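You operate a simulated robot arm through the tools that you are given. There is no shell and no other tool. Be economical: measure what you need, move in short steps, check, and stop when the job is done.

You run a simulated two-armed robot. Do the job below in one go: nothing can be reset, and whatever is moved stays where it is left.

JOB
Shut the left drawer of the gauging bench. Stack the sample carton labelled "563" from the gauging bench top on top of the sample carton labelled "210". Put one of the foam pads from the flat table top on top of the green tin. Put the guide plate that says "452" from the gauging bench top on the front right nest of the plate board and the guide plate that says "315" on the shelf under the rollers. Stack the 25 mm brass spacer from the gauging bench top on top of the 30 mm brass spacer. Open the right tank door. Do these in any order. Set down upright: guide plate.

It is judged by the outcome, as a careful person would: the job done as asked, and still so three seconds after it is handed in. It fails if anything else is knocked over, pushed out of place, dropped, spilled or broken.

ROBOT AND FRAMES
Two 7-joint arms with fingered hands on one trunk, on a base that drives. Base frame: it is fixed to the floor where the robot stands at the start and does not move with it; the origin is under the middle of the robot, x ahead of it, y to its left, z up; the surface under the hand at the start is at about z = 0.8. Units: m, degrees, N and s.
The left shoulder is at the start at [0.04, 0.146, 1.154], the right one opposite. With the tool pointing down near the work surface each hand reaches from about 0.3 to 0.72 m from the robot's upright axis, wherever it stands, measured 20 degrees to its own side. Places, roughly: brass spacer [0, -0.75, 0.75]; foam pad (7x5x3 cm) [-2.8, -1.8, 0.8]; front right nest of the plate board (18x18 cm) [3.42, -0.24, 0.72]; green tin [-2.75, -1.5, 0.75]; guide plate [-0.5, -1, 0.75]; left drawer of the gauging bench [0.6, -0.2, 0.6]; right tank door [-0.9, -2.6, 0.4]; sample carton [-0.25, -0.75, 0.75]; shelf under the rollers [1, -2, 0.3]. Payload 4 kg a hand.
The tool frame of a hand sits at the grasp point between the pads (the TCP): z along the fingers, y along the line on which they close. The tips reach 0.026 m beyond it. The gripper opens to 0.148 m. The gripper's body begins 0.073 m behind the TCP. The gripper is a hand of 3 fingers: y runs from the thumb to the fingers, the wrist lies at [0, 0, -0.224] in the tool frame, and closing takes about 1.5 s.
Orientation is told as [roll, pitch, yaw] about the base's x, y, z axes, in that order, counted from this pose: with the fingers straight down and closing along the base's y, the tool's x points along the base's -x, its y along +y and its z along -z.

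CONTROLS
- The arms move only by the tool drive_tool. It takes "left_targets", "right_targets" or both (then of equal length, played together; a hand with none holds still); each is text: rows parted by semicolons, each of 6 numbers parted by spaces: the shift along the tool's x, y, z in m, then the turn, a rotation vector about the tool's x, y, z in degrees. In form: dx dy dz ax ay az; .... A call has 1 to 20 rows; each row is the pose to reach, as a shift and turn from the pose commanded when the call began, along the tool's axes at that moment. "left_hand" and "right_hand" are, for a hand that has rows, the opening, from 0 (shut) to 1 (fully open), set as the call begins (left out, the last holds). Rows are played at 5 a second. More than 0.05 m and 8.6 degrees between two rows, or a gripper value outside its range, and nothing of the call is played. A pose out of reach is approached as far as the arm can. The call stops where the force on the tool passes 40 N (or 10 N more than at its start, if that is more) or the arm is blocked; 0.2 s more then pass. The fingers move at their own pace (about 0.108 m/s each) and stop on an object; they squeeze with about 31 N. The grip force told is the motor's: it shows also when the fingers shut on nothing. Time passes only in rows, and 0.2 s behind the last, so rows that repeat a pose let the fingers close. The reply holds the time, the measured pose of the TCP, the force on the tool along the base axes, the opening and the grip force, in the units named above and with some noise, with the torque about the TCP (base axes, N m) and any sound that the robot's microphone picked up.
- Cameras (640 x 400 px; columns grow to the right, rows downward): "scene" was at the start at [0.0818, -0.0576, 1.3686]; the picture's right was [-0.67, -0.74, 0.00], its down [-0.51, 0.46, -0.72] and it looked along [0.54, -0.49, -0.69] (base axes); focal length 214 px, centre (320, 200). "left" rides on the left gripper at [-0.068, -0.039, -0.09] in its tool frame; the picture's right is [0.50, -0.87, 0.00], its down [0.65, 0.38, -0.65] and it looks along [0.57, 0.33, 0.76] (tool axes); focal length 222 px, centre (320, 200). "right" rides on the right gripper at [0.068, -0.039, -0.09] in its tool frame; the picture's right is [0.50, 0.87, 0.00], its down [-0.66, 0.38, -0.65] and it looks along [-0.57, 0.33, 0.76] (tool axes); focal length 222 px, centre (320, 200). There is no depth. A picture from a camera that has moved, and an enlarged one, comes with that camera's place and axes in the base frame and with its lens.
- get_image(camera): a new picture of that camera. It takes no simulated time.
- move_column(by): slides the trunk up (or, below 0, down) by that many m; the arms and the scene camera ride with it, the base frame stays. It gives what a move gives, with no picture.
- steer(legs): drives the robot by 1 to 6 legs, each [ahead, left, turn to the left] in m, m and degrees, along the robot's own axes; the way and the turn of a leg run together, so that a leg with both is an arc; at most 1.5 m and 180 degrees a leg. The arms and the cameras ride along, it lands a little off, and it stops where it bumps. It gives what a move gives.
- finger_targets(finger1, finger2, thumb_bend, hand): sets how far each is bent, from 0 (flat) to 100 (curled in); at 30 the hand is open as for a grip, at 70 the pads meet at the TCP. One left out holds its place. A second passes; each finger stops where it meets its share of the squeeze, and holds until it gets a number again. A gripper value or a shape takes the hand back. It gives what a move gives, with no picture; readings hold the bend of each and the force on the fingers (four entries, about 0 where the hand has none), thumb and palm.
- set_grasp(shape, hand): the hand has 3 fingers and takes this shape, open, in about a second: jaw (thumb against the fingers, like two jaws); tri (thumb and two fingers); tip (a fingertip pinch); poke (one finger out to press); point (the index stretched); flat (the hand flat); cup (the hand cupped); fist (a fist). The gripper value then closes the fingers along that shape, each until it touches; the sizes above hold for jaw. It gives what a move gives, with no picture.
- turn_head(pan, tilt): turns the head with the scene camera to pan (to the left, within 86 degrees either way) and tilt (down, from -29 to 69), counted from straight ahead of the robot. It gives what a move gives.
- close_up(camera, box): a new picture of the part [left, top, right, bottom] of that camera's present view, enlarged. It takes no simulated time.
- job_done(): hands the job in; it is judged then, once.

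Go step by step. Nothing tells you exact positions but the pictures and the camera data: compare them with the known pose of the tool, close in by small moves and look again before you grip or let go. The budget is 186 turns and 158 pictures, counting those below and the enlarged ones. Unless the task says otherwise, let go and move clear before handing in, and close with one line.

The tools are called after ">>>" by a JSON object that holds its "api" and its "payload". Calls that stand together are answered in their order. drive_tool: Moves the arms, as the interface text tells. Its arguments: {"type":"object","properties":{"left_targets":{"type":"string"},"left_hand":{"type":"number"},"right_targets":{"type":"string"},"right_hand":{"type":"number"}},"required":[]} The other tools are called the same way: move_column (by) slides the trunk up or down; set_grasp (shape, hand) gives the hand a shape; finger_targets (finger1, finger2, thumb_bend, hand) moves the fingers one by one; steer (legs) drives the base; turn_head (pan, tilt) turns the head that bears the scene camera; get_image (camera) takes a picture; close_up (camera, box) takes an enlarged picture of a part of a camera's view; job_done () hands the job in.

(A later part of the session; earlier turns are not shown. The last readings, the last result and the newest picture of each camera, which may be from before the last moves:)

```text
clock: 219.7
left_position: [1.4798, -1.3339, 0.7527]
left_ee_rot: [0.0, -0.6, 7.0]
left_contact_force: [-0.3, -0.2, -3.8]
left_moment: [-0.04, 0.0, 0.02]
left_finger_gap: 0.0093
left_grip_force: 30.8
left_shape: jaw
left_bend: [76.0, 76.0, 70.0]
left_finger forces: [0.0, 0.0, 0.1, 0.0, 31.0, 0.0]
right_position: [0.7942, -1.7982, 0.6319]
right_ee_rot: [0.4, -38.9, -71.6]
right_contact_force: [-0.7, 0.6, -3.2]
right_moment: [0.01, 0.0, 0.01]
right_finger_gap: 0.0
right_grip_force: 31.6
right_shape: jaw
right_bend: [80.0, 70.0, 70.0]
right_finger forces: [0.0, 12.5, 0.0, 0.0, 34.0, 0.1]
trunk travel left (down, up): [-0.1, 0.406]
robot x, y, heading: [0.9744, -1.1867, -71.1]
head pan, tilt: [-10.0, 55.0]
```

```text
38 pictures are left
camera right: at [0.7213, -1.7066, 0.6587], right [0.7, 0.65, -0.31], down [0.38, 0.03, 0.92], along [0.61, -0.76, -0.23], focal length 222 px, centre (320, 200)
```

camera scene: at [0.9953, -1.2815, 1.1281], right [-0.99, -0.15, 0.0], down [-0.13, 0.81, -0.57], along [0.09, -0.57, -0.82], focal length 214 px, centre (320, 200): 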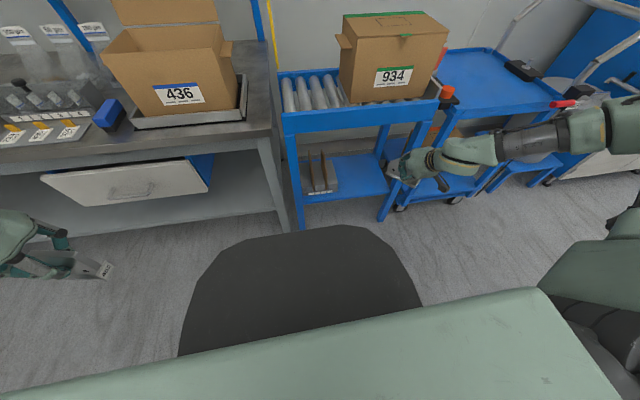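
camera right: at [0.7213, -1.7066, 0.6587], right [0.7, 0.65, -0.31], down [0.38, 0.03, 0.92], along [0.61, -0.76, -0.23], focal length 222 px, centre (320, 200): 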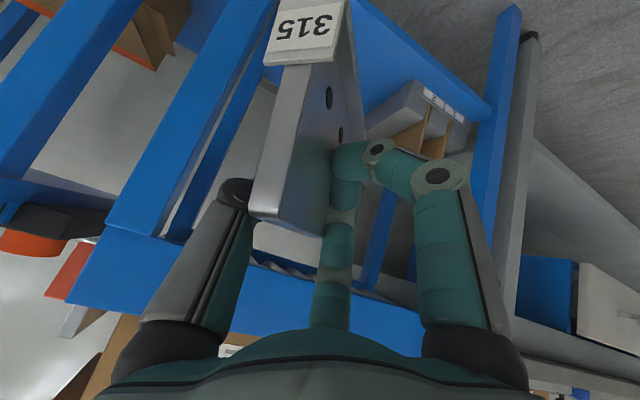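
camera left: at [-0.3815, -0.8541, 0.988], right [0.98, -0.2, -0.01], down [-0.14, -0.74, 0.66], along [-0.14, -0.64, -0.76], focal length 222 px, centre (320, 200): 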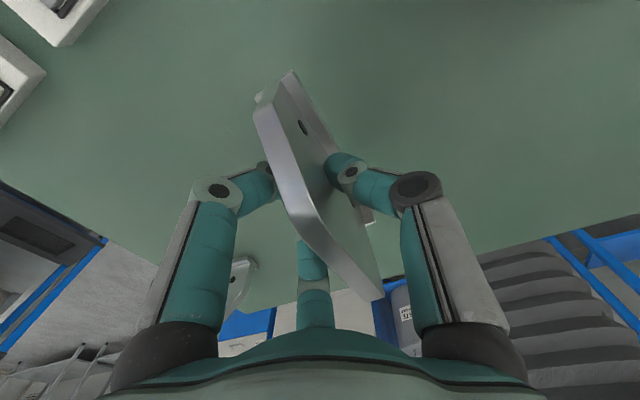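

The right arm needs to be more extended to go lower. I lower the trunk fully, drive in 10 cm, and extend the arm forward under the beam.

>>> {"api": "move_column", "payload": {"by": -0.095}}

>>> {"api": "steer", "payload": {"legs": [[0.0, 0.036, 0], [0.08, 0, 0]]}}

>>> {"api": "drive_tool", "payload": {"right_targets": "-0.023 0 0.019 0 0 0;-0.046 0 0.038 0 0 0;-0.069 0 0.058 0 0 0;-0.092 0 0.077 0 0 0"}}

>>> {"api": "get_image", "payload": {"camera": "right"}}

>>> {"api": "close_up", "payload": {"camera": "scene", "box": [270, 60, 470, 230]}}

```text
clock: 221.0
left_position: [1.4789, -1.333, 0.6602]
left_ee_rot: [-0.1, -0.5, 7.0]
left_contact_force: [0.5, 0.5, -4.2]
left_moment: [0.0, -0.02, 0.01]
left_finger_gap: 0.0094
left_grip_force: 31.1
left_shape: jaw
left_bend: [76.0, 76.0, 70.0]
left_finger forces: [0.0, 0.0, 0.0, 0.1, 31.0, 0.1]
right_position: [0.7933, -1.7984, 0.5377]
right_ee_rot: [0.6, -38.9, -71.6]
right_contact_force: [0.3, 0.7, -3.4]
right_moment: [0.04, -0.02, -0.04]
right_finger_gap: 0.0
right_grip_force: 31.2
right_shape: jaw
right_bend: [80.0, 70.0, 70.0]
right_finger forces: [0.1, 12.5, 0.0, 0.1, 34.1, 0.0]
trunk travel left (down, up): [-0.005, 0.501]
robot x, y, heading: [0.9744, -1.1913, -70.9]
head pan, tilt: [-10.0, 55.0]
```

```text
clock: 222.5
left_position: [1.5393, -1.3975, 0.66]
left_ee_rot: [0.2, -0.7, 7.0]
left_contact_force: [0.8, -0.3, -3.6]
left_moment: [-0.02, 0.02, -0.01]
left_finger_gap: 0.0093
left_grip_force: 30.9
left_shape: jaw
left_bend: [76.0, 76.0, 70.0]
left_finger forces: [0.0, 0.0, 0.0, 0.1, 31.1, 0.1]
right_position: [0.8522, -1.8613, 0.5365]
right_ee_rot: [0.7, -38.9, -71.6]
right_contact_force: [0.3, -0.9, -3.3]
right_moment: [0.0, 0.01, -0.02]
right_finger_gap: 0.0
right_grip_force: 30.6
right_shape: jaw
right_bend: [80.0, 70.0, 70.0]
right_finger forces: [0.1, 12.5, 0.0, 0.1, 34.1, 0.0]
trunk travel left (down, up): [-0.005, 0.501]
robot x, y, heading: [1.0362, -1.2555, -71.1]
head pan, tilt: [-10.0, 55.0]
```

```text
clock: 223.5
left_position: [1.5397, -1.3967, 0.6593]
left_ee_rot: [0.2, -0.6, 7.0]
left_contact_force: [-0.4, 0.1, -4.7]
left_moment: [-0.02, -0.04, -0.03]
left_finger_gap: 0.0092
left_grip_force: 31.2
left_shape: jaw
left_bend: [76.0, 76.0, 70.0]
left_finger forces: [0.0, 0.0, 0.1, 0.2, 30.9, 0.1]
right_position: [0.8866, -1.9709, 0.5546]
right_ee_rot: [0.4, -38.6, -71.6]
right_contact_force: [0.0, 0.4, -3.0]
right_moment: [0.03, 0.01, 0.02]
right_finger_gap: 0.0
right_grip_force: 31.7
right_shape: jaw
right_bend: [79.0, 70.0, 70.0]
right_finger forces: [0.0, 12.5, 0.0, 0.1, 34.5, 0.1]
right hand out of reach, approached as far as the arm can: row 1, 2, 3, 4
trunk travel left (down, up): [-0.005, 0.501]
robot x, y, heading: [1.0372, -1.2553, -71.4]
head pan, tilt: [-10.0, 55.0]
```

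```text
37 pictures are left
camera right: at [0.8134, -1.8809, 0.5822], right [0.7, 0.65, -0.31], down [0.38, 0.02, 0.92], along [0.61, -0.76, -0.23], focal length 222 px, centre (320, 200)
```

right: 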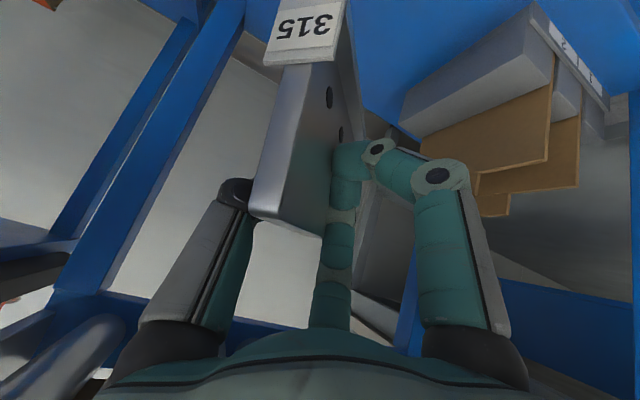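

```text
2.35 times, centred on (370, 145) of scene
camera zoom: at [1.0536, -1.3449, 1.0342], right [-0.99, -0.15, 0.0], down [-0.13, 0.81, -0.57], along [0.09, -0.57, -0.82], focal length 505 px, centre (202, 329)
```

zoom: 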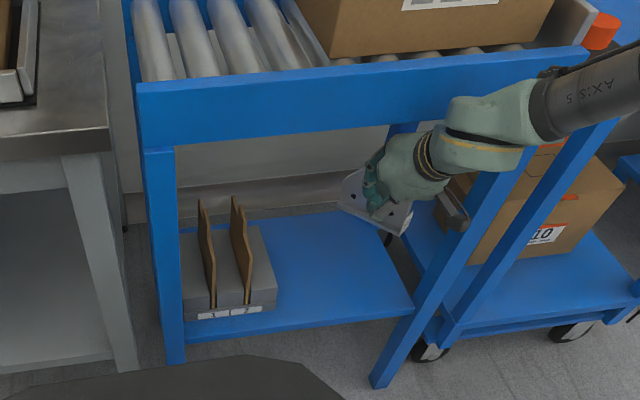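

Hand is under the beam, over the free part of the shelf. I lower it.

>>> {"api": "drive_tool", "payload": {"right_targets": "0.022 0 0.026 0 0 0;0.044 0 0.052 0 0 0;0.066 0 0.078 0 0 0;0.088 0 0.104 0 0 0"}}

>>> {"api": "close_up", "payload": {"camera": "scene", "box": [270, 60, 470, 230]}}

```text
clock: 224.5
left_position: [1.5393, -1.3976, 0.6615]
left_ee_rot: [0.1, -0.7, 6.9]
left_contact_force: [0.3, 0.3, -3.9]
left_moment: [0.0, -0.01, 0.02]
left_finger_gap: 0.0093
left_grip_force: 31.1
left_shape: jaw
left_bend: [76.0, 76.0, 70.0]
left_finger forces: [0.1, 0.1, 0.0, 0.0, 31.1, 0.0]
right_position: [0.8486, -1.9573, 0.5411]
right_ee_rot: [0.6, -38.7, -71.7]
right_contact_force: [0.0, -0.8, -3.6]
right_moment: [0.04, 0.03, -0.02]
right_finger_gap: 0.0001
right_grip_force: 31.0
right_shape: jaw
right_bend: [80.0, 70.0, 70.0]
right_finger forces: [0.0, 12.9, 0.0, 0.1, 34.5, 0.1]
right hand out of reach, approached as far as the arm can: row 1, 2, 3, 4
trunk travel left (down, up): [-0.005, 0.501]
robot x, y, heading: [1.0319, -1.253, -71.3]
head pan, tilt: [-10.0, 55.0]
```

```text
2.35 times, centred on (370, 145) of scene
camera zoom: at [1.0519, -1.3448, 1.0342], right [-0.99, -0.15, 0.0], down [-0.13, 0.81, -0.57], along [0.09, -0.57, -0.82], focal length 505 px, centre (202, 329)
```

zoom: 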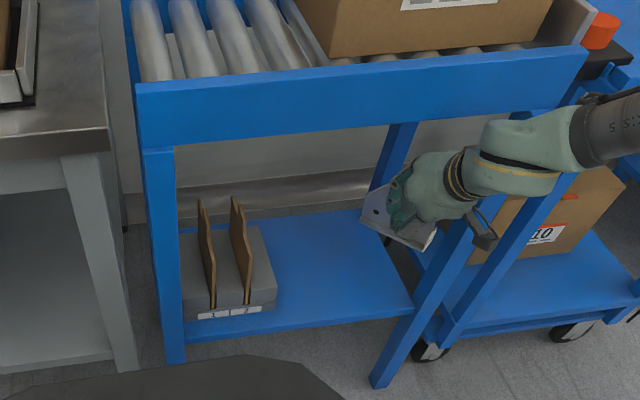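

A wrist limit seems to bind; I yaw the hand 30° to the left (aligning it with the forearm) while shifting left, then try lowering again.

>>> {"api": "drive_tool", "payload": {"right_targets": "0 0.015 0 -4.7 0 -5.8;0 0.03 0 -9.4 0 -11.6;0 0.045 0 -14.2 0 -17.4;0 0.06 0 -18.9 0 -23.3;0.02 0.07 0.024 -18.9 0 -23.3;0.04 0.08 0.048 -18.9 0 -23.3;0.06 0.08 0.072 -18.9 0 -23.3;0.08 0.08 0.096 -18.9 0 -23.3"}}

>>> {"api": "close_up", "payload": {"camera": "scene", "box": [270, 60, 470, 230]}}

```text
clock: 226.3
left_position: [1.5385, -1.3972, 0.6594]
left_ee_rot: [0.1, -0.6, 7.0]
left_contact_force: [-0.9, -0.1, -3.0]
left_moment: [-0.04, 0.01, 0.01]
left_finger_gap: 0.0092
left_grip_force: 30.6
left_shape: jaw
left_bend: [76.0, 76.0, 70.0]
left_finger forces: [0.0, 0.0, 0.0, 0.0, 30.9, 0.0]
right_position: [0.9113, -1.9201, 0.5126]
right_ee_rot: [0.5, -39.1, -41.6]
right_contact_force: [-0.1, 0.3, -4.1]
right_moment: [0.05, 0.02, 0.01]
right_finger_gap: 0.0
right_grip_force: 30.6
right_shape: jaw
right_bend: [79.0, 70.0, 70.0]
right_finger forces: [0.1, 12.9, 0.0, 0.1, 34.8, 0.0]
right hand out of reach, approached as far as the arm can: row 5, 6, 7, 8
trunk travel left (down, up): [-0.005, 0.501]
robot x, y, heading: [1.0347, -1.2493, -71.1]
head pan, tilt: [-10.0, 55.0]
```

```text
2.35 times, centred on (370, 145) of scene
camera zoom: at [1.0531, -1.3448, 1.0342], right [-0.99, -0.15, 0.0], down [-0.13, 0.81, -0.57], along [0.09, -0.57, -0.82], focal length 505 px, centre (202, 329)
```

zoom: 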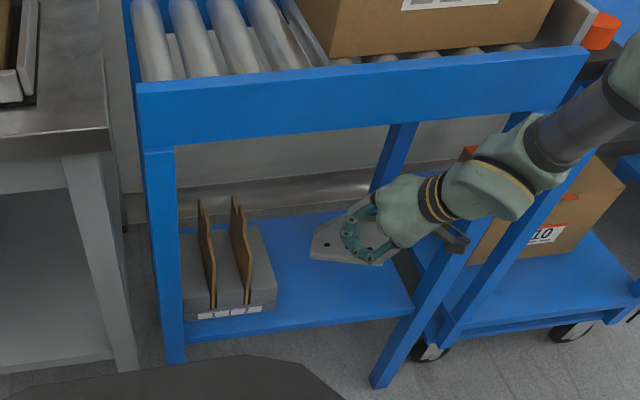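

Getting lower works with more extension. I back the base 6 cm and reach forward and down together.

>>> {"api": "steer", "payload": {"legs": [[-0.06, 0.02, 0]]}}

>>> {"api": "drive_tool", "payload": {"right_targets": "-0.003 -0.0135 0.0345 0 0 0;-0.006 -0.027 0.069 0 0 0;-0.009 -0.0405 0.1035 0 0 0;-0.0115 -0.054 0.138 0 0 0"}}

>>> {"api": "close_up", "payload": {"camera": "scene", "box": [270, 60, 470, 230]}}

```text
clock: 227.3
left_position: [1.5376, -1.3325, 0.6609]
left_ee_rot: [0.0, -0.6, 7.0]
left_contact_force: [-0.1, 0.5, -4.1]
left_moment: [-0.02, -0.01, -0.01]
left_finger_gap: 0.0092
left_grip_force: 31.0
left_shape: jaw
left_bend: [76.0, 76.0, 70.0]
left_finger forces: [0.1, 0.0, 0.0, 0.0, 31.0, 0.1]
right_position: [0.9097, -1.8547, 0.5146]
right_ee_rot: [0.5, -39.2, -41.6]
right_contact_force: [0.3, 0.3, -4.1]
right_moment: [0.01, 0.02, 0.02]
right_finger_gap: 0.0
right_grip_force: 31.0
right_shape: jaw
right_bend: [79.0, 70.0, 70.0]
right_finger forces: [0.1, 12.8, 0.0, 0.0, 34.7, 0.1]
trunk travel left (down, up): [-0.005, 0.501]
robot x, y, heading: [1.0357, -1.1914, -71.4]
head pan, tilt: [-10.0, 55.0]
```

```text
clock: 228.3
left_position: [1.5375, -1.3337, 0.6589]
left_ee_rot: [0.1, -0.6, 6.9]
left_contact_force: [0.7, 0.0, -3.0]
left_moment: [-0.01, -0.03, -0.02]
left_finger_gap: 0.0095
left_grip_force: 31.4
left_shape: jaw
left_bend: [76.0, 76.0, 70.0]
left_finger forces: [0.1, 0.0, 0.2, 0.1, 31.1, 0.0]
right_position: [0.9169, -1.8748, 0.5275]
right_ee_rot: [0.5, -39.1, -41.6]
right_contact_force: [0.0, 0.1, -3.4]
right_moment: [-0.01, -0.01, 0.02]
right_finger_gap: 0.0002
right_grip_force: 31.0
right_shape: jaw
right_bend: [79.0, 70.0, 70.0]
right_finger forces: [0.0, 12.9, 0.0, 0.0, 34.6, 0.0]
right hand out of reach, approached as far as the arm can: row 1, 2, 3, 4
trunk travel left (down, up): [-0.005, 0.501]
robot x, y, heading: [1.035, -1.1893, -71.4]
head pan, tilt: [-10.0, 55.0]
```

```text
2.35 times, centred on (370, 145) of scene
camera zoom: at [1.0524, -1.2802, 1.0342], right [-0.99, -0.15, 0.0], down [-0.13, 0.81, -0.57], along [0.09, -0.57, -0.82], focal length 505 px, centre (202, 329)
```

zoom: 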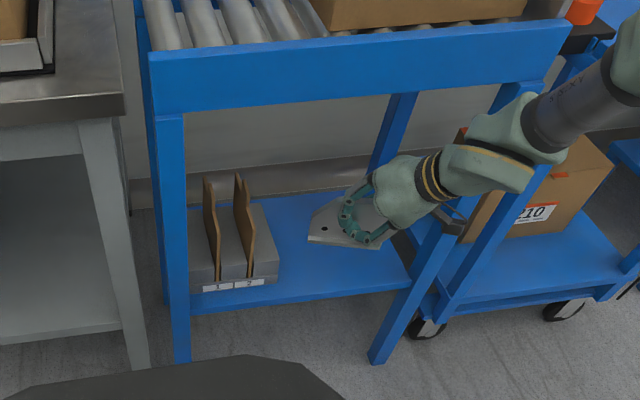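

Still at a joint limit. As with the left arm, I'll swing the right hand out to its side (open aisle), pull it in, and then come back in a better arm posture.

>>> {"api": "steer", "payload": {"legs": [[-0.06, 0, 0]]}}

>>> {"api": "drive_tool", "payload": {"right_targets": "0.0257 -0.0282 -0.0208 3.36 0 4.15;0.053 -0.0537 -0.0429 6.7 0 8.3;0.0817 -0.0766 -0.0661 10.1 0 12.45;0.1115 -0.0968 -0.0903 13.4 0 16.6;0.1425 -0.1141 -0.1154 16.8 0 20.75;0.1744 -0.1285 -0.1411 20.2 0 24.9;0.2069 -0.1399 -0.1675 23.5 0 29.05;0.24 -0.1483 -0.1943 26.9 0 33.2;0.2736 -0.1535 -0.2215 30.2 0 37.35;0.3073 -0.1556 -0.2488 33.6 0 41.5;0.341 -0.1545 -0.2761 37 0 45.65;0.3747 -0.1503 -0.3033 40.3 0 49.8"}}

```text
clock: 229.3
left_position: [1.5185, -1.2734, 0.6605]
left_ee_rot: [-0.1, -0.5, 7.0]
left_contact_force: [-0.8, 0.1, -2.8]
left_moment: [-0.03, -0.01, 0.01]
left_finger_gap: 0.0094
left_grip_force: 31.3
left_shape: jaw
left_bend: [76.0, 76.0, 70.0]
left_finger forces: [0.1, 0.1, 0.1, 0.0, 31.0, 0.0]
right_position: [0.8964, -1.8173, 0.5282]
right_ee_rot: [0.5, -39.2, -41.7]
right_contact_force: [0.1, 0.4, -3.7]
right_moment: [0.05, 0.02, 0.0]
right_finger_gap: 0.0
right_grip_force: 31.2
right_shape: jaw
right_bend: [80.0, 70.0, 70.0]
right_finger forces: [0.0, 12.9, 0.0, 0.1, 34.7, 0.1]
trunk travel left (down, up): [-0.005, 0.501]
robot x, y, heading: [1.0171, -1.1296, -70.9]
head pan, tilt: [-10.0, 55.0]
```

```text
clock: 231.9
left_position: [1.5202, -1.2735, 0.6605]
left_ee_rot: [0.0, -0.5, 7.0]
left_contact_force: [-0.6, -0.2, -4.2]
left_moment: [0.0, 0.02, -0.02]
left_finger_gap: 0.0093
left_grip_force: 31.2
left_shape: jaw
left_bend: [76.0, 76.0, 70.0]
left_finger forces: [0.0, 0.1, 0.0, 0.0, 31.0, 0.0]
right_position: [0.4358, -1.6092, 0.5214]
right_ee_rot: [0.6, -38.7, -105.8]
right_contact_force: [0.7, 0.1, -3.1]
right_moment: [0.0, -0.01, 0.02]
right_finger_gap: 0.0001
right_grip_force: 30.9
right_shape: jaw
right_bend: [80.0, 70.0, 70.0]
right_finger forces: [0.1, 13.1, 0.0, 0.0, 33.2, 0.0]
trunk travel left (down, up): [-0.005, 0.501]
robot x, y, heading: [1.0134, -1.1279, -71.4]
head pan, tilt: [-10.0, 55.0]
```

The swing worked without limits. I test lowering here in the open.

>>> {"api": "drive_tool", "payload": {"right_targets": "0.023 0 0.029 0 0 0;0.046 0 0.058 0 0 0;0.069 0 0.086 0 0 0"}}

```text
clock: 232.7
left_position: [1.5187, -1.2752, 0.66]
left_ee_rot: [0.1, -0.5, 7.0]
left_contact_force: [0.1, 0.3, -2.8]
left_moment: [0.0, 0.0, -0.01]
left_finger_gap: 0.0097
left_grip_force: 30.5
left_shape: jaw
left_bend: [76.0, 76.0, 70.0]
left_finger forces: [0.0, 0.1, 0.0, 0.0, 31.0, 0.0]
right_position: [0.4357, -1.6109, 0.4117]
right_ee_rot: [0.4, -38.6, -105.6]
right_contact_force: [0.6, 0.2, -3.4]
right_moment: [0.01, -0.06, 0.02]
right_finger_gap: 0.0
right_grip_force: 31.2
right_shape: jaw
right_bend: [80.0, 70.0, 70.0]
right_finger forces: [0.0, 13.0, 0.0, 0.0, 33.2, 0.0]
trunk travel left (down, up): [-0.005, 0.501]
robot x, y, heading: [1.0132, -1.1282, -71.3]
head pan, tilt: [-10.0, 55.0]
```

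Lowering works with the arm out to the right. I keep this arm pose and turn the base so the hand points into the shelf.

>>> {"api": "steer", "payload": {"legs": [[0, 0, 35]]}}

>>> {"api": "turn_head", "payload": {"pan": -50, "tilt": 50}}

>>> {"api": "get_image", "payload": {"camera": "scene"}}

```text
clock: 234.8
left_position: [1.5088, -0.9567, 0.6597]
left_ee_rot: [0.2, -0.6, 42.3]
left_contact_force: [0.2, 0.3, -3.8]
left_moment: [0.0, 0.0, 0.06]
left_finger_gap: 0.0091
left_grip_force: 30.8
left_shape: jaw
left_bend: [76.0, 76.0, 70.0]
left_finger forces: [0.0, 0.1, 0.0, 0.0, 30.9, 0.1]
right_position: [0.8211, -1.8567, 0.4129]
right_ee_rot: [0.6, -38.7, -70.2]
right_contact_force: [0.2, -0.3, -3.7]
right_moment: [0.05, 0.0, -0.04]
right_finger_gap: 0.0001
right_grip_force: 30.6
right_shape: jaw
right_bend: [80.0, 70.0, 70.0]
right_finger forces: [0.0, 13.0, 0.0, 0.0, 32.6, 0.0]
trunk travel left (down, up): [-0.005, 0.501]
robot x, y, heading: [1.017, -1.1309, -35.6]
head pan, tilt: [-10.0, 55.0]
```

```text
clock: 235.8
left_position: [1.5083, -0.9554, 0.6615]
left_ee_rot: [0.0, -0.6, 42.5]
left_contact_force: [0.5, 0.7, -3.4]
left_moment: [-0.01, 0.01, 0.01]
left_finger_gap: 0.009
left_grip_force: 30.8
left_shape: jaw
left_bend: [76.0, 76.0, 70.0]
left_finger forces: [0.0, 0.1, 0.0, 0.0, 31.1, 0.1]
right_position: [0.8221, -1.8577, 0.4127]
right_ee_rot: [0.5, -38.7, -70.2]
right_contact_force: [0.4, -0.8, -3.7]
right_moment: [0.0, 0.0, 0.0]
right_finger_gap: 0.0
right_grip_force: 30.9
right_shape: jaw
right_bend: [80.0, 70.0, 70.0]
right_finger forces: [0.1, 13.1, 0.0, 0.0, 32.7, 0.1]
trunk travel left (down, up): [-0.005, 0.501]
robot x, y, heading: [1.0131, -1.1315, -35.8]
head pan, tilt: [-50.0, 50.0]
```

```text
32 pictures are left
camera scene: at [1.0372, -1.2205, 1.0408], right [-1.0, -0.08, 0.0], down [-0.06, 0.76, -0.64], along [0.05, -0.64, -0.77], focal length 214 px, centre (320, 200)
```

scene: 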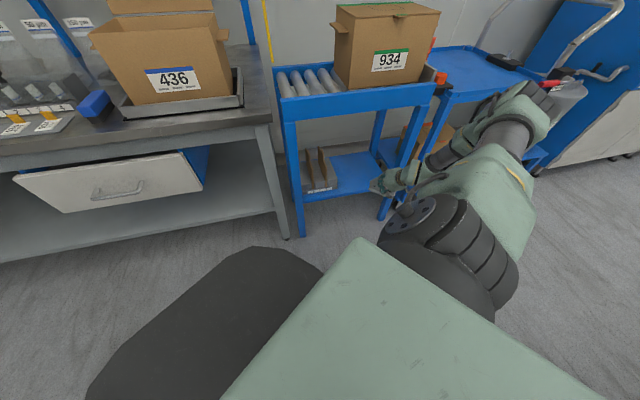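

The hand now points into the shelf at the right height. I raise 4 cm for clearance, then drive the plate in over the shelf.

>>> {"api": "drive_tool", "payload": {"right_targets": "-0.0125 0 -0.0155 0 0 0;-0.025 0 -0.031 0 0 0"}}

>>> {"api": "steer", "payload": {"legs": [[0.146, -0.071, 0]]}}

>>> {"api": "close_up", "payload": {"camera": "scene", "box": [270, 60, 470, 230]}}

>>> {"api": "get_image", "payload": {"camera": "right"}}

```text
clock: 236.4
left_position: [1.5083, -0.9555, 0.6601]
left_ee_rot: [0.0, -0.5, 42.4]
left_contact_force: [0.4, 0.0, -3.5]
left_moment: [0.02, 0.0, 0.0]
left_finger_gap: 0.0093
left_grip_force: 31.6
left_shape: jaw
left_bend: [76.0, 76.0, 70.0]
left_finger forces: [0.1, 0.0, 0.1, 0.1, 31.0, 0.1]
right_position: [0.82, -1.8564, 0.4532]
right_ee_rot: [0.6, -38.8, -70.2]
right_contact_force: [-0.4, -0.2, -4.0]
right_moment: [-0.01, -0.01, 0.01]
right_finger_gap: 0.0001
right_grip_force: 31.0
right_shape: jaw
right_bend: [80.0, 70.0, 70.0]
right_finger forces: [0.1, 13.0, 0.0, 0.0, 32.7, 0.0]
trunk travel left (down, up): [-0.005, 0.501]
robot x, y, heading: [1.0158, -1.1298, -35.8]
head pan, tilt: [-50.0, 50.0]
```

```text
clock: 237.8
left_position: [1.5801, -1.0957, 0.6602]
left_ee_rot: [0.1, -0.6, 42.6]
left_contact_force: [-0.1, 0.4, -3.3]
left_moment: [0.04, 0.0, 0.02]
left_finger_gap: 0.0093
left_grip_force: 31.2
left_shape: jaw
left_bend: [76.0, 76.0, 70.0]
left_finger forces: [0.1, 0.0, 0.0, 0.0, 30.9, 0.0]
right_position: [0.8928, -1.9971, 0.4523]
right_ee_rot: [0.5, -38.7, -70.2]
right_contact_force: [0.3, -0.1, -3.1]
right_moment: [0.04, -0.02, -0.04]
right_finger_gap: 0.0
right_grip_force: 30.7
right_shape: jaw
right_bend: [80.0, 70.0, 70.0]
right_finger forces: [0.1, 13.2, 0.1, 0.0, 32.8, 0.1]
trunk travel left (down, up): [-0.005, 0.501]
robot x, y, heading: [1.0869, -1.2662, -35.7]
head pan, tilt: [-50.0, 50.0]
```

```text
2.35 times, centred on (370, 145) of scene
camera zoom: at [1.1099, -1.3608, 1.0407], right [-1.0, -0.08, 0.0], down [-0.06, 0.76, -0.64], along [0.05, -0.64, -0.77], focal length 505 px, centre (202, 329)
```

zoom: 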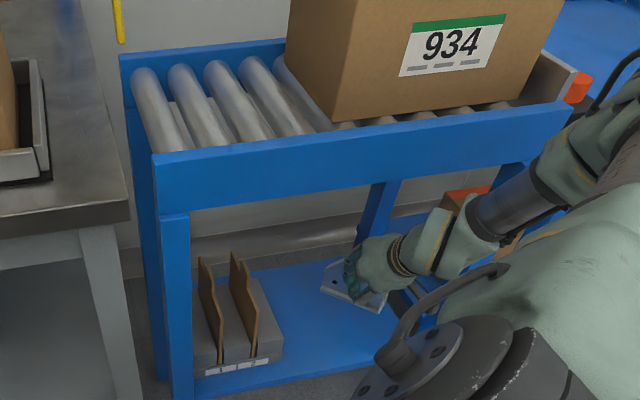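

```text
30 pictures are left
camera right: at [0.8183, -1.9073, 0.4799], right [0.68, 0.67, -0.31], down [0.39, 0.03, 0.92], along [0.62, -0.75, -0.24], focal length 222 px, centre (320, 200)
```

right: 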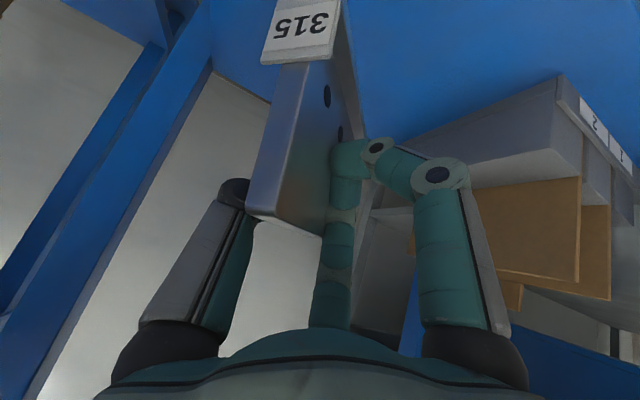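

The plate is over the free shelf area but rolled ~20-25° toward its flange side. I counter-roll the hand 20° about the plate's long axis before lowering.

>>> {"api": "drive_tool", "payload": {"right_targets": "0 0 0 -4.6 3 3.7;0 0 0 -9.2 6 7.4;0 0 0 -13.8 9.1 11.2"}}

>>> {"api": "get_image", "payload": {"camera": "right"}}

>>> {"api": "close_up", "payload": {"camera": "scene", "box": [325, 140, 385, 210]}}

```text
clock: 238.6
left_position: [1.5816, -1.0952, 0.6612]
left_ee_rot: [0.1, -0.5, 42.5]
left_contact_force: [-0.1, 0.1, -4.2]
left_moment: [0.01, -0.03, -0.05]
left_finger_gap: 0.009
left_grip_force: 31.0
left_shape: jaw
left_bend: [76.0, 76.0, 70.0]
left_finger forces: [0.1, 0.0, 0.0, 0.0, 31.0, 0.1]
right_position: [0.8918, -1.9959, 0.4528]
right_ee_rot: [20.4, -27.6, -81.3]
right_contact_force: [0.1, 0.4, -3.7]
right_moment: [-0.05, 0.0, -0.05]
right_finger_gap: 0.0
right_grip_force: 31.0
right_shape: jaw
right_bend: [80.0, 70.0, 70.0]
right_finger forces: [0.0, 13.4, 0.0, 0.1, 33.4, 0.0]
trunk travel left (down, up): [-0.005, 0.501]
robot x, y, heading: [1.0869, -1.2698, -35.6]
head pan, tilt: [-50.0, 50.0]
```

```text
29 pictures are left
camera right: at [0.811, -1.9145, 0.4836], right [0.71, 0.7, 0.04], down [0.16, -0.21, 0.96], along [0.68, -0.68, -0.26], focal length 222 px, centre (320, 200)
```

right: 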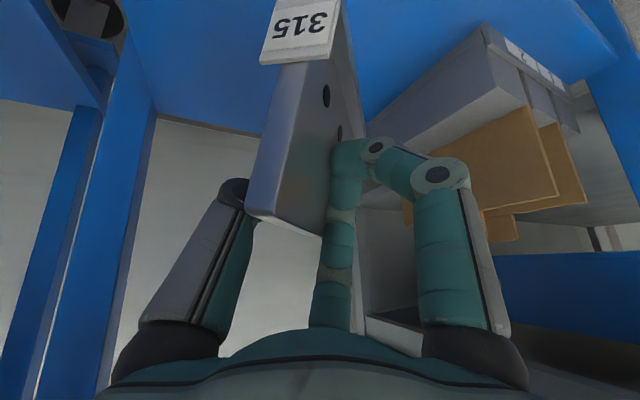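

```text
5.71 times, centred on (355, 175) of scene
camera zoom: at [1.1095, -1.3601, 1.0407], right [-1.0, -0.08, 0.0], down [-0.06, 0.76, -0.64], along [0.05, -0.64, -0.77], focal length 1226 px, centre (120, 343)
```

zoom: 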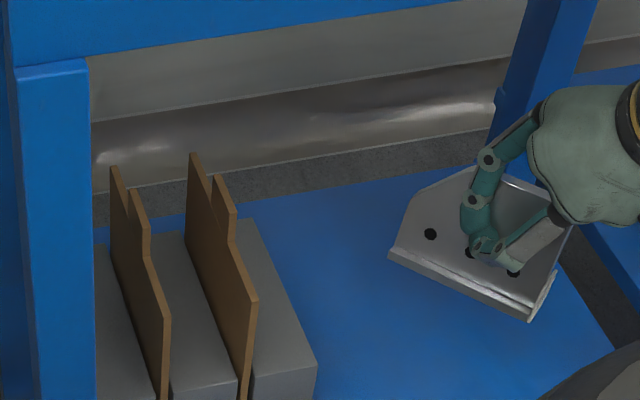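

The roll is now about level. I lower along world-down in small steps toward contact.

>>> {"api": "drive_tool", "payload": {"right_targets": "0.0047 -0.0031 0.0082 0 0 0;0.0093 -0.0063 0.0164 0 0 0;0.014 -0.0094 0.0247 0 0 0;0.0186 -0.0126 0.0329 0 0 0;0.021 -0.0141 0.037 0 0 0"}}

```text
clock: 239.8
left_position: [1.5805, -1.0938, 0.6603]
left_ee_rot: [0.1, -0.6, 42.5]
left_contact_force: [1.1, 0.5, -3.6]
left_moment: [0.04, -0.03, 0.02]
left_finger_gap: 0.0092
left_grip_force: 31.2
left_shape: jaw
left_bend: [76.0, 76.0, 70.0]
left_finger forces: [0.1, 0.0, 0.0, 0.0, 30.9, 0.0]
right_position: [0.8952, -1.9961, 0.4079]
right_ee_rot: [20.6, -27.7, -81.3]
right_contact_force: [-0.3, 0.2, -4.5]
right_moment: [0.04, 0.02, -0.03]
right_finger_gap: 0.0
right_grip_force: 31.3
right_shape: jaw
right_bend: [80.0, 70.0, 70.0]
right_finger forces: [0.0, 13.5, 0.0, 0.0, 33.6, 0.1]
trunk travel left (down, up): [-0.005, 0.501]
robot x, y, heading: [1.0856, -1.2694, -35.8]
head pan, tilt: [-50.0, 50.0]
```

>>> {"api": "drive_tool", "payload": {"right_targets": "0.0028 -0.0019 0.0049 0 0 0;0.0056 -0.0038 0.0099 0 0 0;0.0084 -0.0057 0.0148 0 0 0;0.0112 -0.0075 0.0197 0 0 0;0.014 -0.0094 0.0247 0 0 0"}}

```text
clock: 241.0
left_position: [1.5812, -1.0942, 0.6596]
left_ee_rot: [0.1, -0.6, 42.4]
left_contact_force: [0.3, 0.0, -3.0]
left_moment: [0.03, -0.06, 0.03]
left_finger_gap: 0.0093
left_grip_force: 31.3
left_shape: jaw
left_bend: [76.0, 76.0, 70.0]
left_finger forces: [0.0, 0.1, 0.0, 0.0, 31.1, 0.0]
right_position: [0.8931, -1.9947, 0.3777]
right_ee_rot: [20.5, -27.7, -81.3]
right_contact_force: [0.5, -0.3, -3.7]
right_moment: [-0.02, 0.04, 0.02]
right_finger_gap: 0.0
right_grip_force: 31.1
right_shape: jaw
right_bend: [80.0, 70.0, 70.0]
right_finger forces: [0.0, 13.7, 0.1, 0.0, 33.6, 0.0]
trunk travel left (down, up): [-0.005, 0.501]
robot x, y, heading: [1.0834, -1.2669, -35.8]
head pan, tilt: [-50.0, 50.0]
```

No contact yet; I continue in small steps.

>>> {"api": "drive_tool", "payload": {"right_targets": "0.0019 -0.0013 0.0033 0 0 0;0.0037 -0.0025 0.0066 0 0 0;0.0056 -0.0038 0.0099 0 0 0;0.0075 -0.005 0.0131 0 0 0;0.0093 -0.0063 0.0164 0 0 0"}}

>>> {"api": "close_up", "payload": {"camera": "scene", "box": [325, 140, 385, 210]}}

```text
clock: 242.0
left_position: [1.5804, -1.0933, 0.6575]
left_ee_rot: [-0.1, -0.5, 42.4]
left_contact_force: [0.2, -0.6, -2.8]
left_moment: [0.03, -0.03, -0.01]
left_finger_gap: 0.0093
left_grip_force: 30.9
left_shape: jaw
left_bend: [76.0, 76.0, 70.0]
left_finger forces: [0.0, 0.0, 0.1, 0.0, 31.0, 0.1]
right_position: [0.892, -1.999, 0.3703]
right_ee_rot: [21.0, -28.6, -82.1]
right_contact_force: [-2.0, 7.0, 28.5]
right_moment: [0.44, -0.12, -0.07]
right_finger_gap: 0.0008
right_grip_force: 30.5
right_shape: jaw
right_bend: [81.0, 70.0, 69.0]
right_finger forces: [50.9, 13.6, 0.1, 0.0, 35.6, 0.0]
trunk travel left (down, up): [-0.005, 0.501]
robot x, y, heading: [1.0893, -1.2683, -35.8]
head pan, tilt: [-50.0, 50.0]
stopped in row 5 (right hand): the force on the tool passed its limit at 43 N (the readings are from after the stop); the commanded pose is now the measured one
```

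```text
5.71 times, centred on (355, 175) of scene
camera zoom: at [1.11, -1.3561, 1.0412], right [-1.0, -0.07, 0.0], down [-0.06, 0.76, -0.65], along [0.05, -0.64, -0.76], focal length 1226 px, centre (120, 343)
```

zoom: 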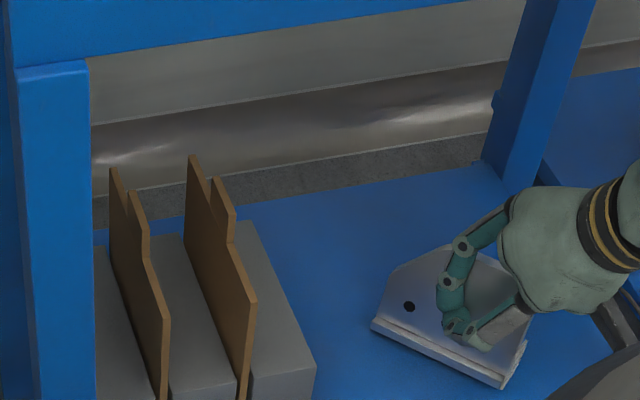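

Firm contact with the shelf. I bias the roll 4° back toward the flange side, ease the pressure slightly, and open the fingers just a little, all together.

>>> {"api": "drive_tool", "payload": {"right_targets": "-0.0005 0.0003 -0.0008 2.3 -2.5 -2.2;-0.0005 0.0003 -0.0008 2.3 -2.5 -2.2"}}

>>> {"api": "finger_targets", "payload": {"hand": "right", "finger1": 62, "finger2": 62, "thumb_bend": 60}}

>>> {"api": "close_up", "payload": {"camera": "scene", "box": [340, 160, 390, 215]}}

```text
clock: 242.6
left_position: [1.5822, -1.0922, 0.6586]
left_ee_rot: [-0.1, -0.4, 42.5]
left_contact_force: [-0.5, 0.1, -4.1]
left_moment: [0.01, -0.02, -0.01]
left_finger_gap: 0.0095
left_grip_force: 30.8
left_shape: jaw
left_bend: [76.0, 76.0, 70.0]
left_finger forces: [0.1, 0.0, 0.0, 0.1, 30.9, 0.0]
right_position: [0.8921, -1.9981, 0.3706]
right_ee_rot: [17.9, -31.5, -80.3]
right_contact_force: [1.2, 12.2, 27.3]
right_moment: [0.67, -0.35, 0.02]
right_finger_gap: 0.0007
right_grip_force: 31.0
right_shape: jaw
right_bend: [81.0, 70.0, 68.0]
right_finger forces: [55.4, 12.3, 0.1, 0.0, 35.0, 0.1]
trunk travel left (down, up): [-0.005, 0.501]
robot x, y, heading: [1.0889, -1.2692, -35.8]
head pan, tilt: [-50.0, 50.0]
```

```text
clock: 243.6
left_position: [1.5812, -1.0947, 0.6602]
left_ee_rot: [0.1, -0.5, 42.3]
left_contact_force: [-0.4, 0.6, -4.1]
left_moment: [-0.02, -0.02, -0.02]
left_finger_gap: 0.0092
left_grip_force: 30.6
left_shape: jaw
left_bend: [76.0, 76.0, 70.0]
left_finger forces: [0.0, 0.0, 0.0, 0.0, 30.9, 0.0]
right_position: [0.89, -1.9984, 0.3663]
right_ee_rot: [17.7, -31.2, -80.4]
right_contact_force: [0.8, 0.6, 0.1]
right_moment: [0.01, 0.02, 0.02]
right_finger_gap: 0.0266
right_grip_force: 0.3
right_shape: fingers
right_bend: [62.0, 62.0, 60.0]
right_finger forces: [0.1, 0.2, 0.0, 0.0, 0.0, 0.0]
trunk travel left (down, up): [-0.005, 0.501]
robot x, y, heading: [1.0884, -1.2686, -35.5]
head pan, tilt: [-50.0, 50.0]
```

```text
7.27 times, centred on (365, 188) of scene
camera zoom: at [1.1096, -1.3595, 1.0408], right [-1.0, -0.07, 0.0], down [-0.06, 0.76, -0.64], along [0.05, -0.64, -0.77], focal length 1560 px, centre (-7, 291)
```

zoom: 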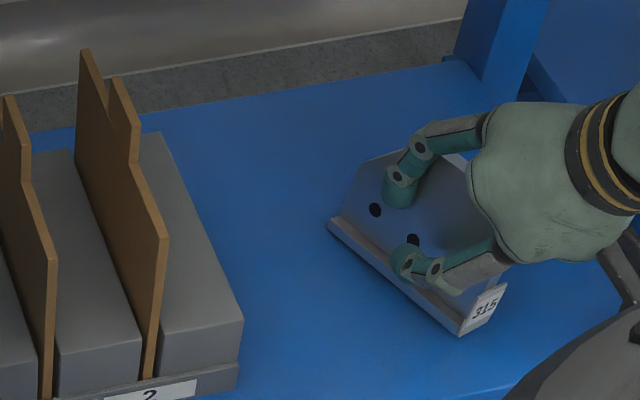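

The plate stands free and upright on the shelf, forces zero. I open further and withdraw along the finger direction.

>>> {"api": "finger_targets", "payload": {"hand": "right", "finger1": 42, "finger2": 42, "thumb_bend": 30}}

>>> {"api": "drive_tool", "payload": {"right_targets": "0 0 -0.03 0 0 0;0 0 -0.06 0 0 0;0 0 -0.09 0 0 0"}}

>>> {"api": "close_up", "payload": {"camera": "scene", "box": [320, 130, 420, 220]}}

```text
clock: 244.6
left_position: [1.5802, -1.0954, 0.6589]
left_ee_rot: [0.0, -0.6, 42.4]
left_contact_force: [0.7, 1.0, -4.1]
left_moment: [0.02, -0.02, 0.01]
left_finger_gap: 0.0094
left_grip_force: 31.2
left_shape: jaw
left_bend: [76.0, 76.0, 70.0]
left_finger forces: [0.1, 0.0, 0.0, 0.0, 31.0, 0.0]
right_position: [0.8912, -1.9986, 0.3669]
right_ee_rot: [17.7, -31.1, -80.3]
right_contact_force: [0.1, -0.2, -0.1]
right_moment: [-0.03, -0.02, 0.01]
right_finger_gap: 0.1079
right_grip_force: 0.0
right_shape: fingers
right_bend: [42.0, 42.0, 30.0]
right_finger forces: [0.0, 0.0, 0.1, 0.0, 0.0, 0.0]
trunk travel left (down, up): [-0.005, 0.501]
robot x, y, heading: [1.0872, -1.2693, -35.7]
head pan, tilt: [-50.0, 50.0]
```

```text
clock: 245.4
left_position: [1.5816, -1.0936, 0.6593]
left_ee_rot: [0.0, -0.6, 42.5]
left_contact_force: [0.3, 0.0, -3.8]
left_moment: [-0.01, -0.01, -0.01]
left_finger_gap: 0.0094
left_grip_force: 31.2
left_shape: jaw
left_bend: [76.0, 76.0, 70.0]
left_finger forces: [0.0, 0.0, 0.1, 0.0, 31.0, 0.0]
right_position: [0.8585, -1.9575, 0.4404]
right_ee_rot: [17.7, -31.2, -80.2]
right_contact_force: [0.2, 0.2, 0.3]
right_moment: [-0.02, 0.02, 0.01]
right_finger_gap: 0.1077
right_grip_force: 0.1
right_shape: fingers
right_bend: [42.0, 42.0, 30.0]
right_finger forces: [0.1, 0.0, 0.0, 0.0, 0.1, 0.1]
trunk travel left (down, up): [-0.005, 0.501]
robot x, y, heading: [1.0882, -1.2708, -35.6]
head pan, tilt: [-50.0, 50.0]
```

```text
4.44 times, centred on (370, 175) of scene
camera zoom: at [1.1097, -1.3589, 1.0409], right [-1.0, -0.08, 0.0], down [-0.06, 0.76, -0.64], along [0.05, -0.64, -0.77], focal length 953 px, centre (98, 311)
```

zoom: 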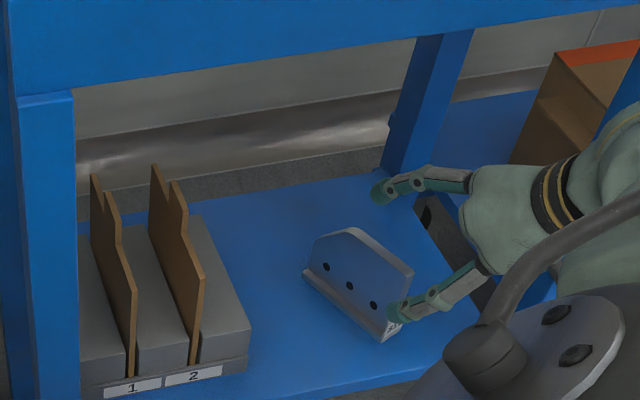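

Plate 315 is placed upright on the shelf. I withdraw fully, raise the trunk and look toward the plate board.

>>> {"api": "drive_tool", "payload": {"right_targets": "0 0 -0.03 0 0 0;0 0 -0.06 0 0 0;0 0 -0.08 0 0 0"}}

>>> {"api": "steer", "payload": {"legs": [[-0.115, 0.08, 0]]}}

>>> {"api": "move_column", "payload": {"by": 0.4}}

>>> {"api": "turn_head", "payload": {"pan": 50, "tilt": 22}}

>>> {"api": "get_image", "payload": {"camera": "scene"}}

```text
clock: 246.2
left_position: [1.5816, -1.0941, 0.6605]
left_ee_rot: [0.1, -0.6, 42.6]
left_contact_force: [-0.7, 0.1, -3.2]
left_moment: [0.01, 0.01, 0.0]
left_finger_gap: 0.0093
left_grip_force: 31.3
left_shape: jaw
left_bend: [76.0, 76.0, 70.0]
left_finger forces: [0.0, 0.1, 0.1, 0.1, 31.1, 0.1]
right_position: [0.8275, -1.9231, 0.505]
right_ee_rot: [17.9, -31.2, -80.2]
right_contact_force: [2.7, 0.8, 0.9]
right_moment: [0.0, 0.05, 0.01]
right_finger_gap: 0.106
right_grip_force: 1.2
right_shape: fingers
right_bend: [42.0, 42.0, 31.0]
right_finger forces: [0.1, 0.0, 0.1, 0.0, 3.1, 0.0]
trunk travel left (down, up): [-0.005, 0.501]
robot x, y, heading: [1.0879, -1.2702, -35.7]
head pan, tilt: [-50.0, 50.0]
```

```text
clock: 247.6
left_position: [1.536, -0.9647, 0.6606]
left_ee_rot: [0.0, -0.7, 42.2]
left_contact_force: [-0.3, 0.1, -3.5]
left_moment: [0.01, 0.02, 0.02]
left_finger_gap: 0.0093
left_grip_force: 30.7
left_shape: jaw
left_bend: [76.0, 76.0, 70.0]
left_finger forces: [0.0, 0.0, 0.1, 0.1, 31.1, 0.1]
right_position: [0.7793, -1.7904, 0.505]
right_ee_rot: [17.7, -31.4, -80.7]
right_contact_force: [0.2, 0.4, -0.7]
right_moment: [0.01, 0.01, -0.02]
right_finger_gap: 0.108
right_grip_force: 0.2
right_shape: fingers
right_bend: [42.0, 42.0, 30.0]
right_finger forces: [0.0, 0.1, 0.1, 0.0, 0.1, 0.0]
trunk travel left (down, up): [-0.005, 0.501]
robot x, y, heading: [1.0426, -1.14, -36.1]
head pan, tilt: [-50.0, 50.0]
```

```text
clock: 251.4
left_position: [1.5355, -0.9668, 1.0592]
left_ee_rot: [0.0, -0.6, 42.2]
left_contact_force: [-0.2, 0.8, -3.8]
left_moment: [0.02, -0.01, 0.03]
left_finger_gap: 0.0096
left_grip_force: 30.7
left_shape: jaw
left_bend: [76.0, 76.0, 70.0]
left_finger forces: [0.0, 0.1, 0.1, 0.0, 31.0, 0.0]
right_position: [0.778, -1.7913, 0.9027]
right_ee_rot: [17.7, -31.2, -80.6]
right_contact_force: [0.1, 0.8, -0.3]
right_moment: [0.0, 0.0, 0.02]
right_finger_gap: 0.1077
right_grip_force: 0.2
right_shape: fingers
right_bend: [42.0, 42.0, 30.0]
right_finger forces: [0.0, 0.0, 0.0, 0.0, 0.0, 0.0]
trunk travel left (down, up): [-0.405, 0.101]
robot x, y, heading: [1.0394, -1.1374, -36.0]
head pan, tilt: [-50.0, 50.0]
```

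```text
clock: 253.2
left_position: [1.5361, -0.9662, 1.058]
left_ee_rot: [0.0, -0.6, 42.2]
left_contact_force: [-0.2, 0.3, -4.4]
left_moment: [0.01, 0.0, 0.0]
left_finger_gap: 0.0091
left_grip_force: 31.2
left_shape: jaw
left_bend: [76.0, 76.0, 70.0]
left_finger forces: [0.0, 0.0, 0.0, 0.0, 31.0, 0.0]
right_position: [0.7783, -1.792, 0.9029]
right_ee_rot: [17.7, -31.2, -80.5]
right_contact_force: [0.4, 0.5, -0.7]
right_moment: [0.01, 0.02, 0.0]
right_finger_gap: 0.1078
right_grip_force: 0.2
right_shape: fingers
right_bend: [42.0, 42.0, 30.0]
right_finger forces: [0.1, 0.0, 0.1, 0.0, 0.0, 0.0]
trunk travel left (down, up): [-0.405, 0.101]
robot x, y, heading: [1.039, -1.1393, -36.1]
head pan, tilt: [50.0, 22.0]
```

```text
24 pictures are left
camera scene: at [1.1479, -1.1292, 1.4822], right [0.24, -0.97, 0.0], down [-0.36, -0.09, -0.93], along [0.9, 0.22, -0.38], focal length 214 px, centre (320, 200)
```

scene: 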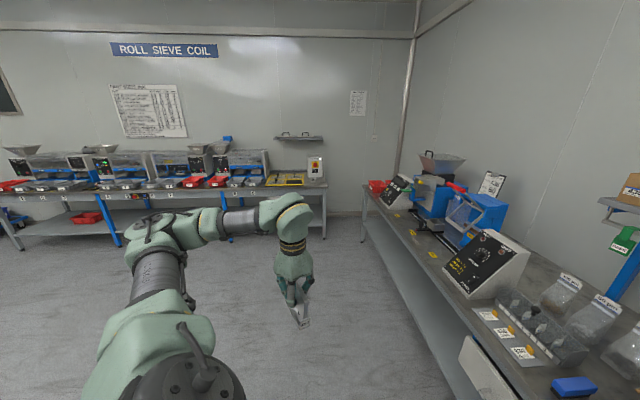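

The plate board (yellow) is on the far bench at about (3.42, -0.24). I'll approach with my left side toward it: turn to face -y, thread out past the bench end, and drive over.

>>> {"api": "steer", "payload": {"legs": [[0, 0, -54], [0, 0.45, 0], [-0.64, 0.71, 0], [-0.59, 0.4, 0]]}}

>>> {"api": "turn_head", "payload": {"pan": 75, "tilt": 35}}

>>> {"api": "get_image", "payload": {"camera": "scene"}}

```text
clock: 266.4
left_position: [3.059, -0.2239, 1.0595]
left_ee_rot: [0.1, -0.7, -11.7]
left_contact_force: [0.4, 0.5, -4.1]
left_moment: [0.01, -0.01, -0.01]
left_finger_gap: 0.0091
left_grip_force: 31.0
left_shape: jaw
left_bend: [76.0, 76.0, 70.0]
left_finger forces: [0.0, 0.0, 0.0, 0.0, 31.0, 0.0]
right_position: [1.9447, -0.0965, 0.9036]
right_ee_rot: [17.5, -31.2, -134.5]
right_contact_force: [-0.2, -0.7, 0.3]
right_moment: [0.02, -0.01, 0.02]
right_finger_gap: 0.1079
right_grip_force: 0.1
right_shape: fingers
right_bend: [42.0, 42.0, 30.0]
right_finger forces: [0.0, 0.0, 0.1, 0.0, 0.0, 0.1]
trunk travel left (down, up): [-0.405, 0.101]
robot x, y, heading: [2.6281, 0.0749, -89.8]
head pan, tilt: [50.0, 22.0]
```

```text
clock: 267.3
left_position: [3.0583, -0.2227, 1.0586]
left_ee_rot: [0.1, -0.6, -11.7]
left_contact_force: [1.1, 0.2, -4.1]
left_moment: [-0.01, -0.05, -0.01]
left_finger_gap: 0.0093
left_grip_force: 31.4
left_shape: jaw
left_bend: [76.0, 76.0, 70.0]
left_finger forces: [0.1, 0.1, 0.0, 0.0, 31.0, 0.0]
right_position: [1.944, -0.0978, 0.9032]
right_ee_rot: [17.7, -31.3, -134.5]
right_contact_force: [0.0, -0.4, 0.2]
right_moment: [0.0, 0.01, -0.03]
right_finger_gap: 0.1078
right_grip_force: 0.2
right_shape: fingers
right_bend: [42.0, 42.0, 30.0]
right_finger forces: [0.1, 0.0, 0.0, 0.1, 0.0, 0.0]
trunk travel left (down, up): [-0.405, 0.101]
robot x, y, heading: [2.6235, 0.075, -89.9]
head pan, tilt: [75.0, 35.0]
```

```text
23 pictures are left
camera scene: at [2.7132, 0.0311, 1.4616], right [-0.26, -0.97, 0.0], down [-0.55, 0.15, -0.82], along [0.79, -0.21, -0.57], focal length 214 px, centre (320, 200)
```

scene: 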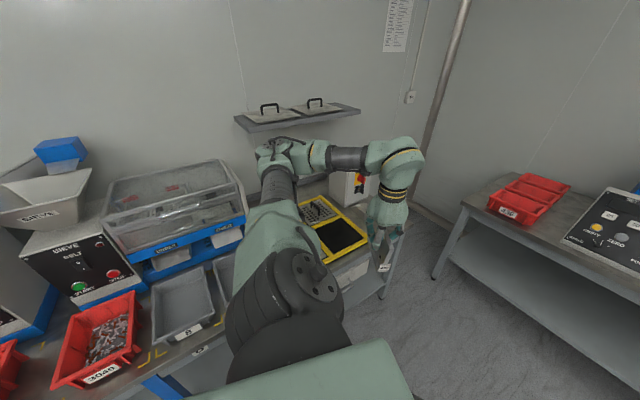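

I zoom on the plate board.

>>> {"api": "close_up", "payload": {"camera": "scene", "box": [290, 160, 410, 290]}}

```text
3.08 times, centred on (350, 225) of scene
camera zoom: at [2.7132, 0.0311, 1.4616], right [-0.26, -0.97, 0.0], down [-0.55, 0.15, -0.82], along [0.79, -0.21, -0.57], focal length 660 px, centre (228, 123)
```

zoom: 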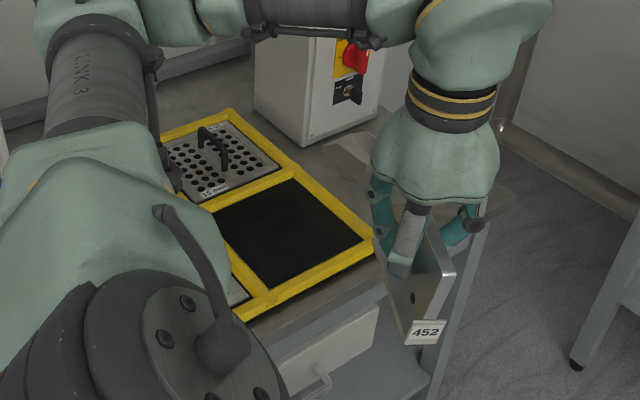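

The front right nest is the empty black one, centred at about (3.428, -0.255). I move closer, extend the left hand over it, and lower partway.

>>> {"api": "steer", "payload": {"legs": [[0, 0.2, 0]]}}

>>> {"api": "drive_tool", "payload": {"left_targets": "-0.043 0 0 0 0 0;-0.086 0 0 0 0 0;-0.129 0 0 0 0 0;-0.17 0 0 0 0 0"}}

>>> {"api": "move_column", "payload": {"by": -0.19}}

>>> {"api": "close_up", "payload": {"camera": "scene", "box": [260, 120, 420, 280]}}

>>> {"api": "get_image", "payload": {"camera": "left"}}

```text
clock: 268.8
left_position: [3.2444, -0.2234, 1.0587]
left_ee_rot: [0.1, -0.6, -11.8]
left_contact_force: [0.1, 0.0, -2.6]
left_moment: [-0.03, -0.04, 0.02]
left_finger_gap: 0.0092
left_grip_force: 30.9
left_shape: jaw
left_bend: [76.0, 76.0, 70.0]
left_finger forces: [0.1, 0.1, 0.1, 0.1, 31.1, 0.0]
right_position: [2.132, -0.0948, 0.9016]
right_ee_rot: [17.8, -31.0, -134.6]
right_contact_force: [1.0, -0.5, -0.4]
right_moment: [-0.01, -0.01, 0.02]
right_finger_gap: 0.108
right_grip_force: 0.0
right_shape: fingers
right_bend: [42.0, 42.0, 30.0]
right_finger forces: [0.0, 0.1, 0.0, 0.0, 0.0, 0.1]
trunk travel left (down, up): [-0.405, 0.101]
robot x, y, heading: [2.8173, 0.0775, -90.0]
head pan, tilt: [75.0, 35.0]
```

```text
clock: 269.8
left_position: [3.415, -0.2589, 1.0565]
left_ee_rot: [0.1, -0.5, -12.0]
left_contact_force: [0.4, 0.0, -3.2]
left_moment: [0.03, 0.0, 0.04]
left_finger_gap: 0.0094
left_grip_force: 30.8
left_shape: jaw
left_bend: [76.0, 76.0, 70.0]
left_finger forces: [0.0, 0.1, 0.1, 0.0, 31.0, 0.0]
right_position: [2.1351, -0.0951, 0.9039]
right_ee_rot: [17.6, -31.2, -134.6]
right_contact_force: [-0.6, 0.2, 0.8]
right_moment: [0.0, -0.03, -0.05]
right_finger_gap: 0.108
right_grip_force: 0.0
right_shape: fingers
right_bend: [42.0, 42.0, 30.0]
right_finger forces: [0.1, 0.0, 0.1, 0.1, 0.0, 0.1]
trunk travel left (down, up): [-0.405, 0.101]
robot x, y, heading: [2.816, 0.0798, -89.9]
head pan, tilt: [75.0, 35.0]
```

```text
clock: 271.9
left_position: [3.4138, -0.2583, 0.8692]
left_ee_rot: [0.0, -0.6, -11.8]
left_contact_force: [-0.6, -0.3, -4.6]
left_moment: [0.03, -0.02, 0.03]
left_finger_gap: 0.0092
left_grip_force: 31.2
left_shape: jaw
left_bend: [76.0, 76.0, 70.0]
left_finger forces: [0.0, 0.0, 0.0, 0.0, 31.0, 0.0]
right_position: [2.1338, -0.0958, 0.7143]
right_ee_rot: [17.7, -31.2, -134.5]
right_contact_force: [0.4, -0.2, 1.0]
right_moment: [-0.02, -0.01, 0.0]
right_finger_gap: 0.1078
right_grip_force: 0.0
right_shape: fingers
right_bend: [42.0, 42.0, 30.0]
right_finger forces: [0.0, 0.1, 0.0, 0.0, 0.1, 0.0]
trunk travel left (down, up): [-0.215, 0.291]
robot x, y, heading: [2.8158, 0.0737, -89.8]
head pan, tilt: [75.0, 35.0]
```

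```text
2.50 times, centred on (340, 200) of scene
camera zoom: at [2.9038, 0.0314, 1.2724], right [-0.26, -0.97, 0.0], down [-0.55, 0.15, -0.82], along [0.79, -0.21, -0.57], focal length 536 px, centre (270, 200)
```

zoom: 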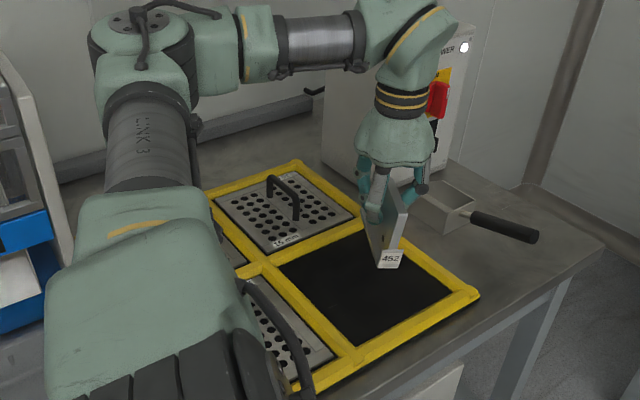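

```text
20 pictures are left
camera left: at [3.4723, -0.31, 0.9586], right [-0.67, -0.74, -0.01], down [-0.57, 0.51, 0.65], along [-0.48, 0.44, -0.76], focal length 222 px, centre (320, 200)
```

left: 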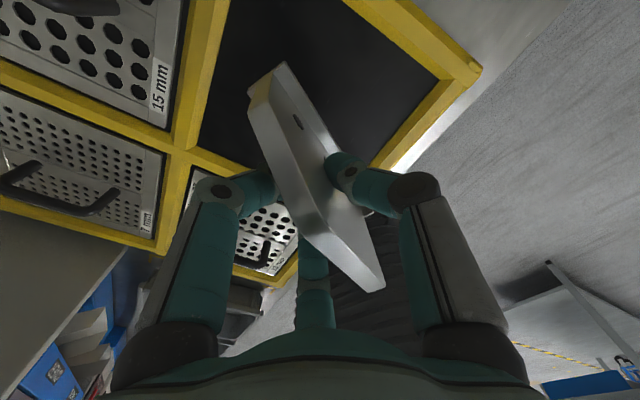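

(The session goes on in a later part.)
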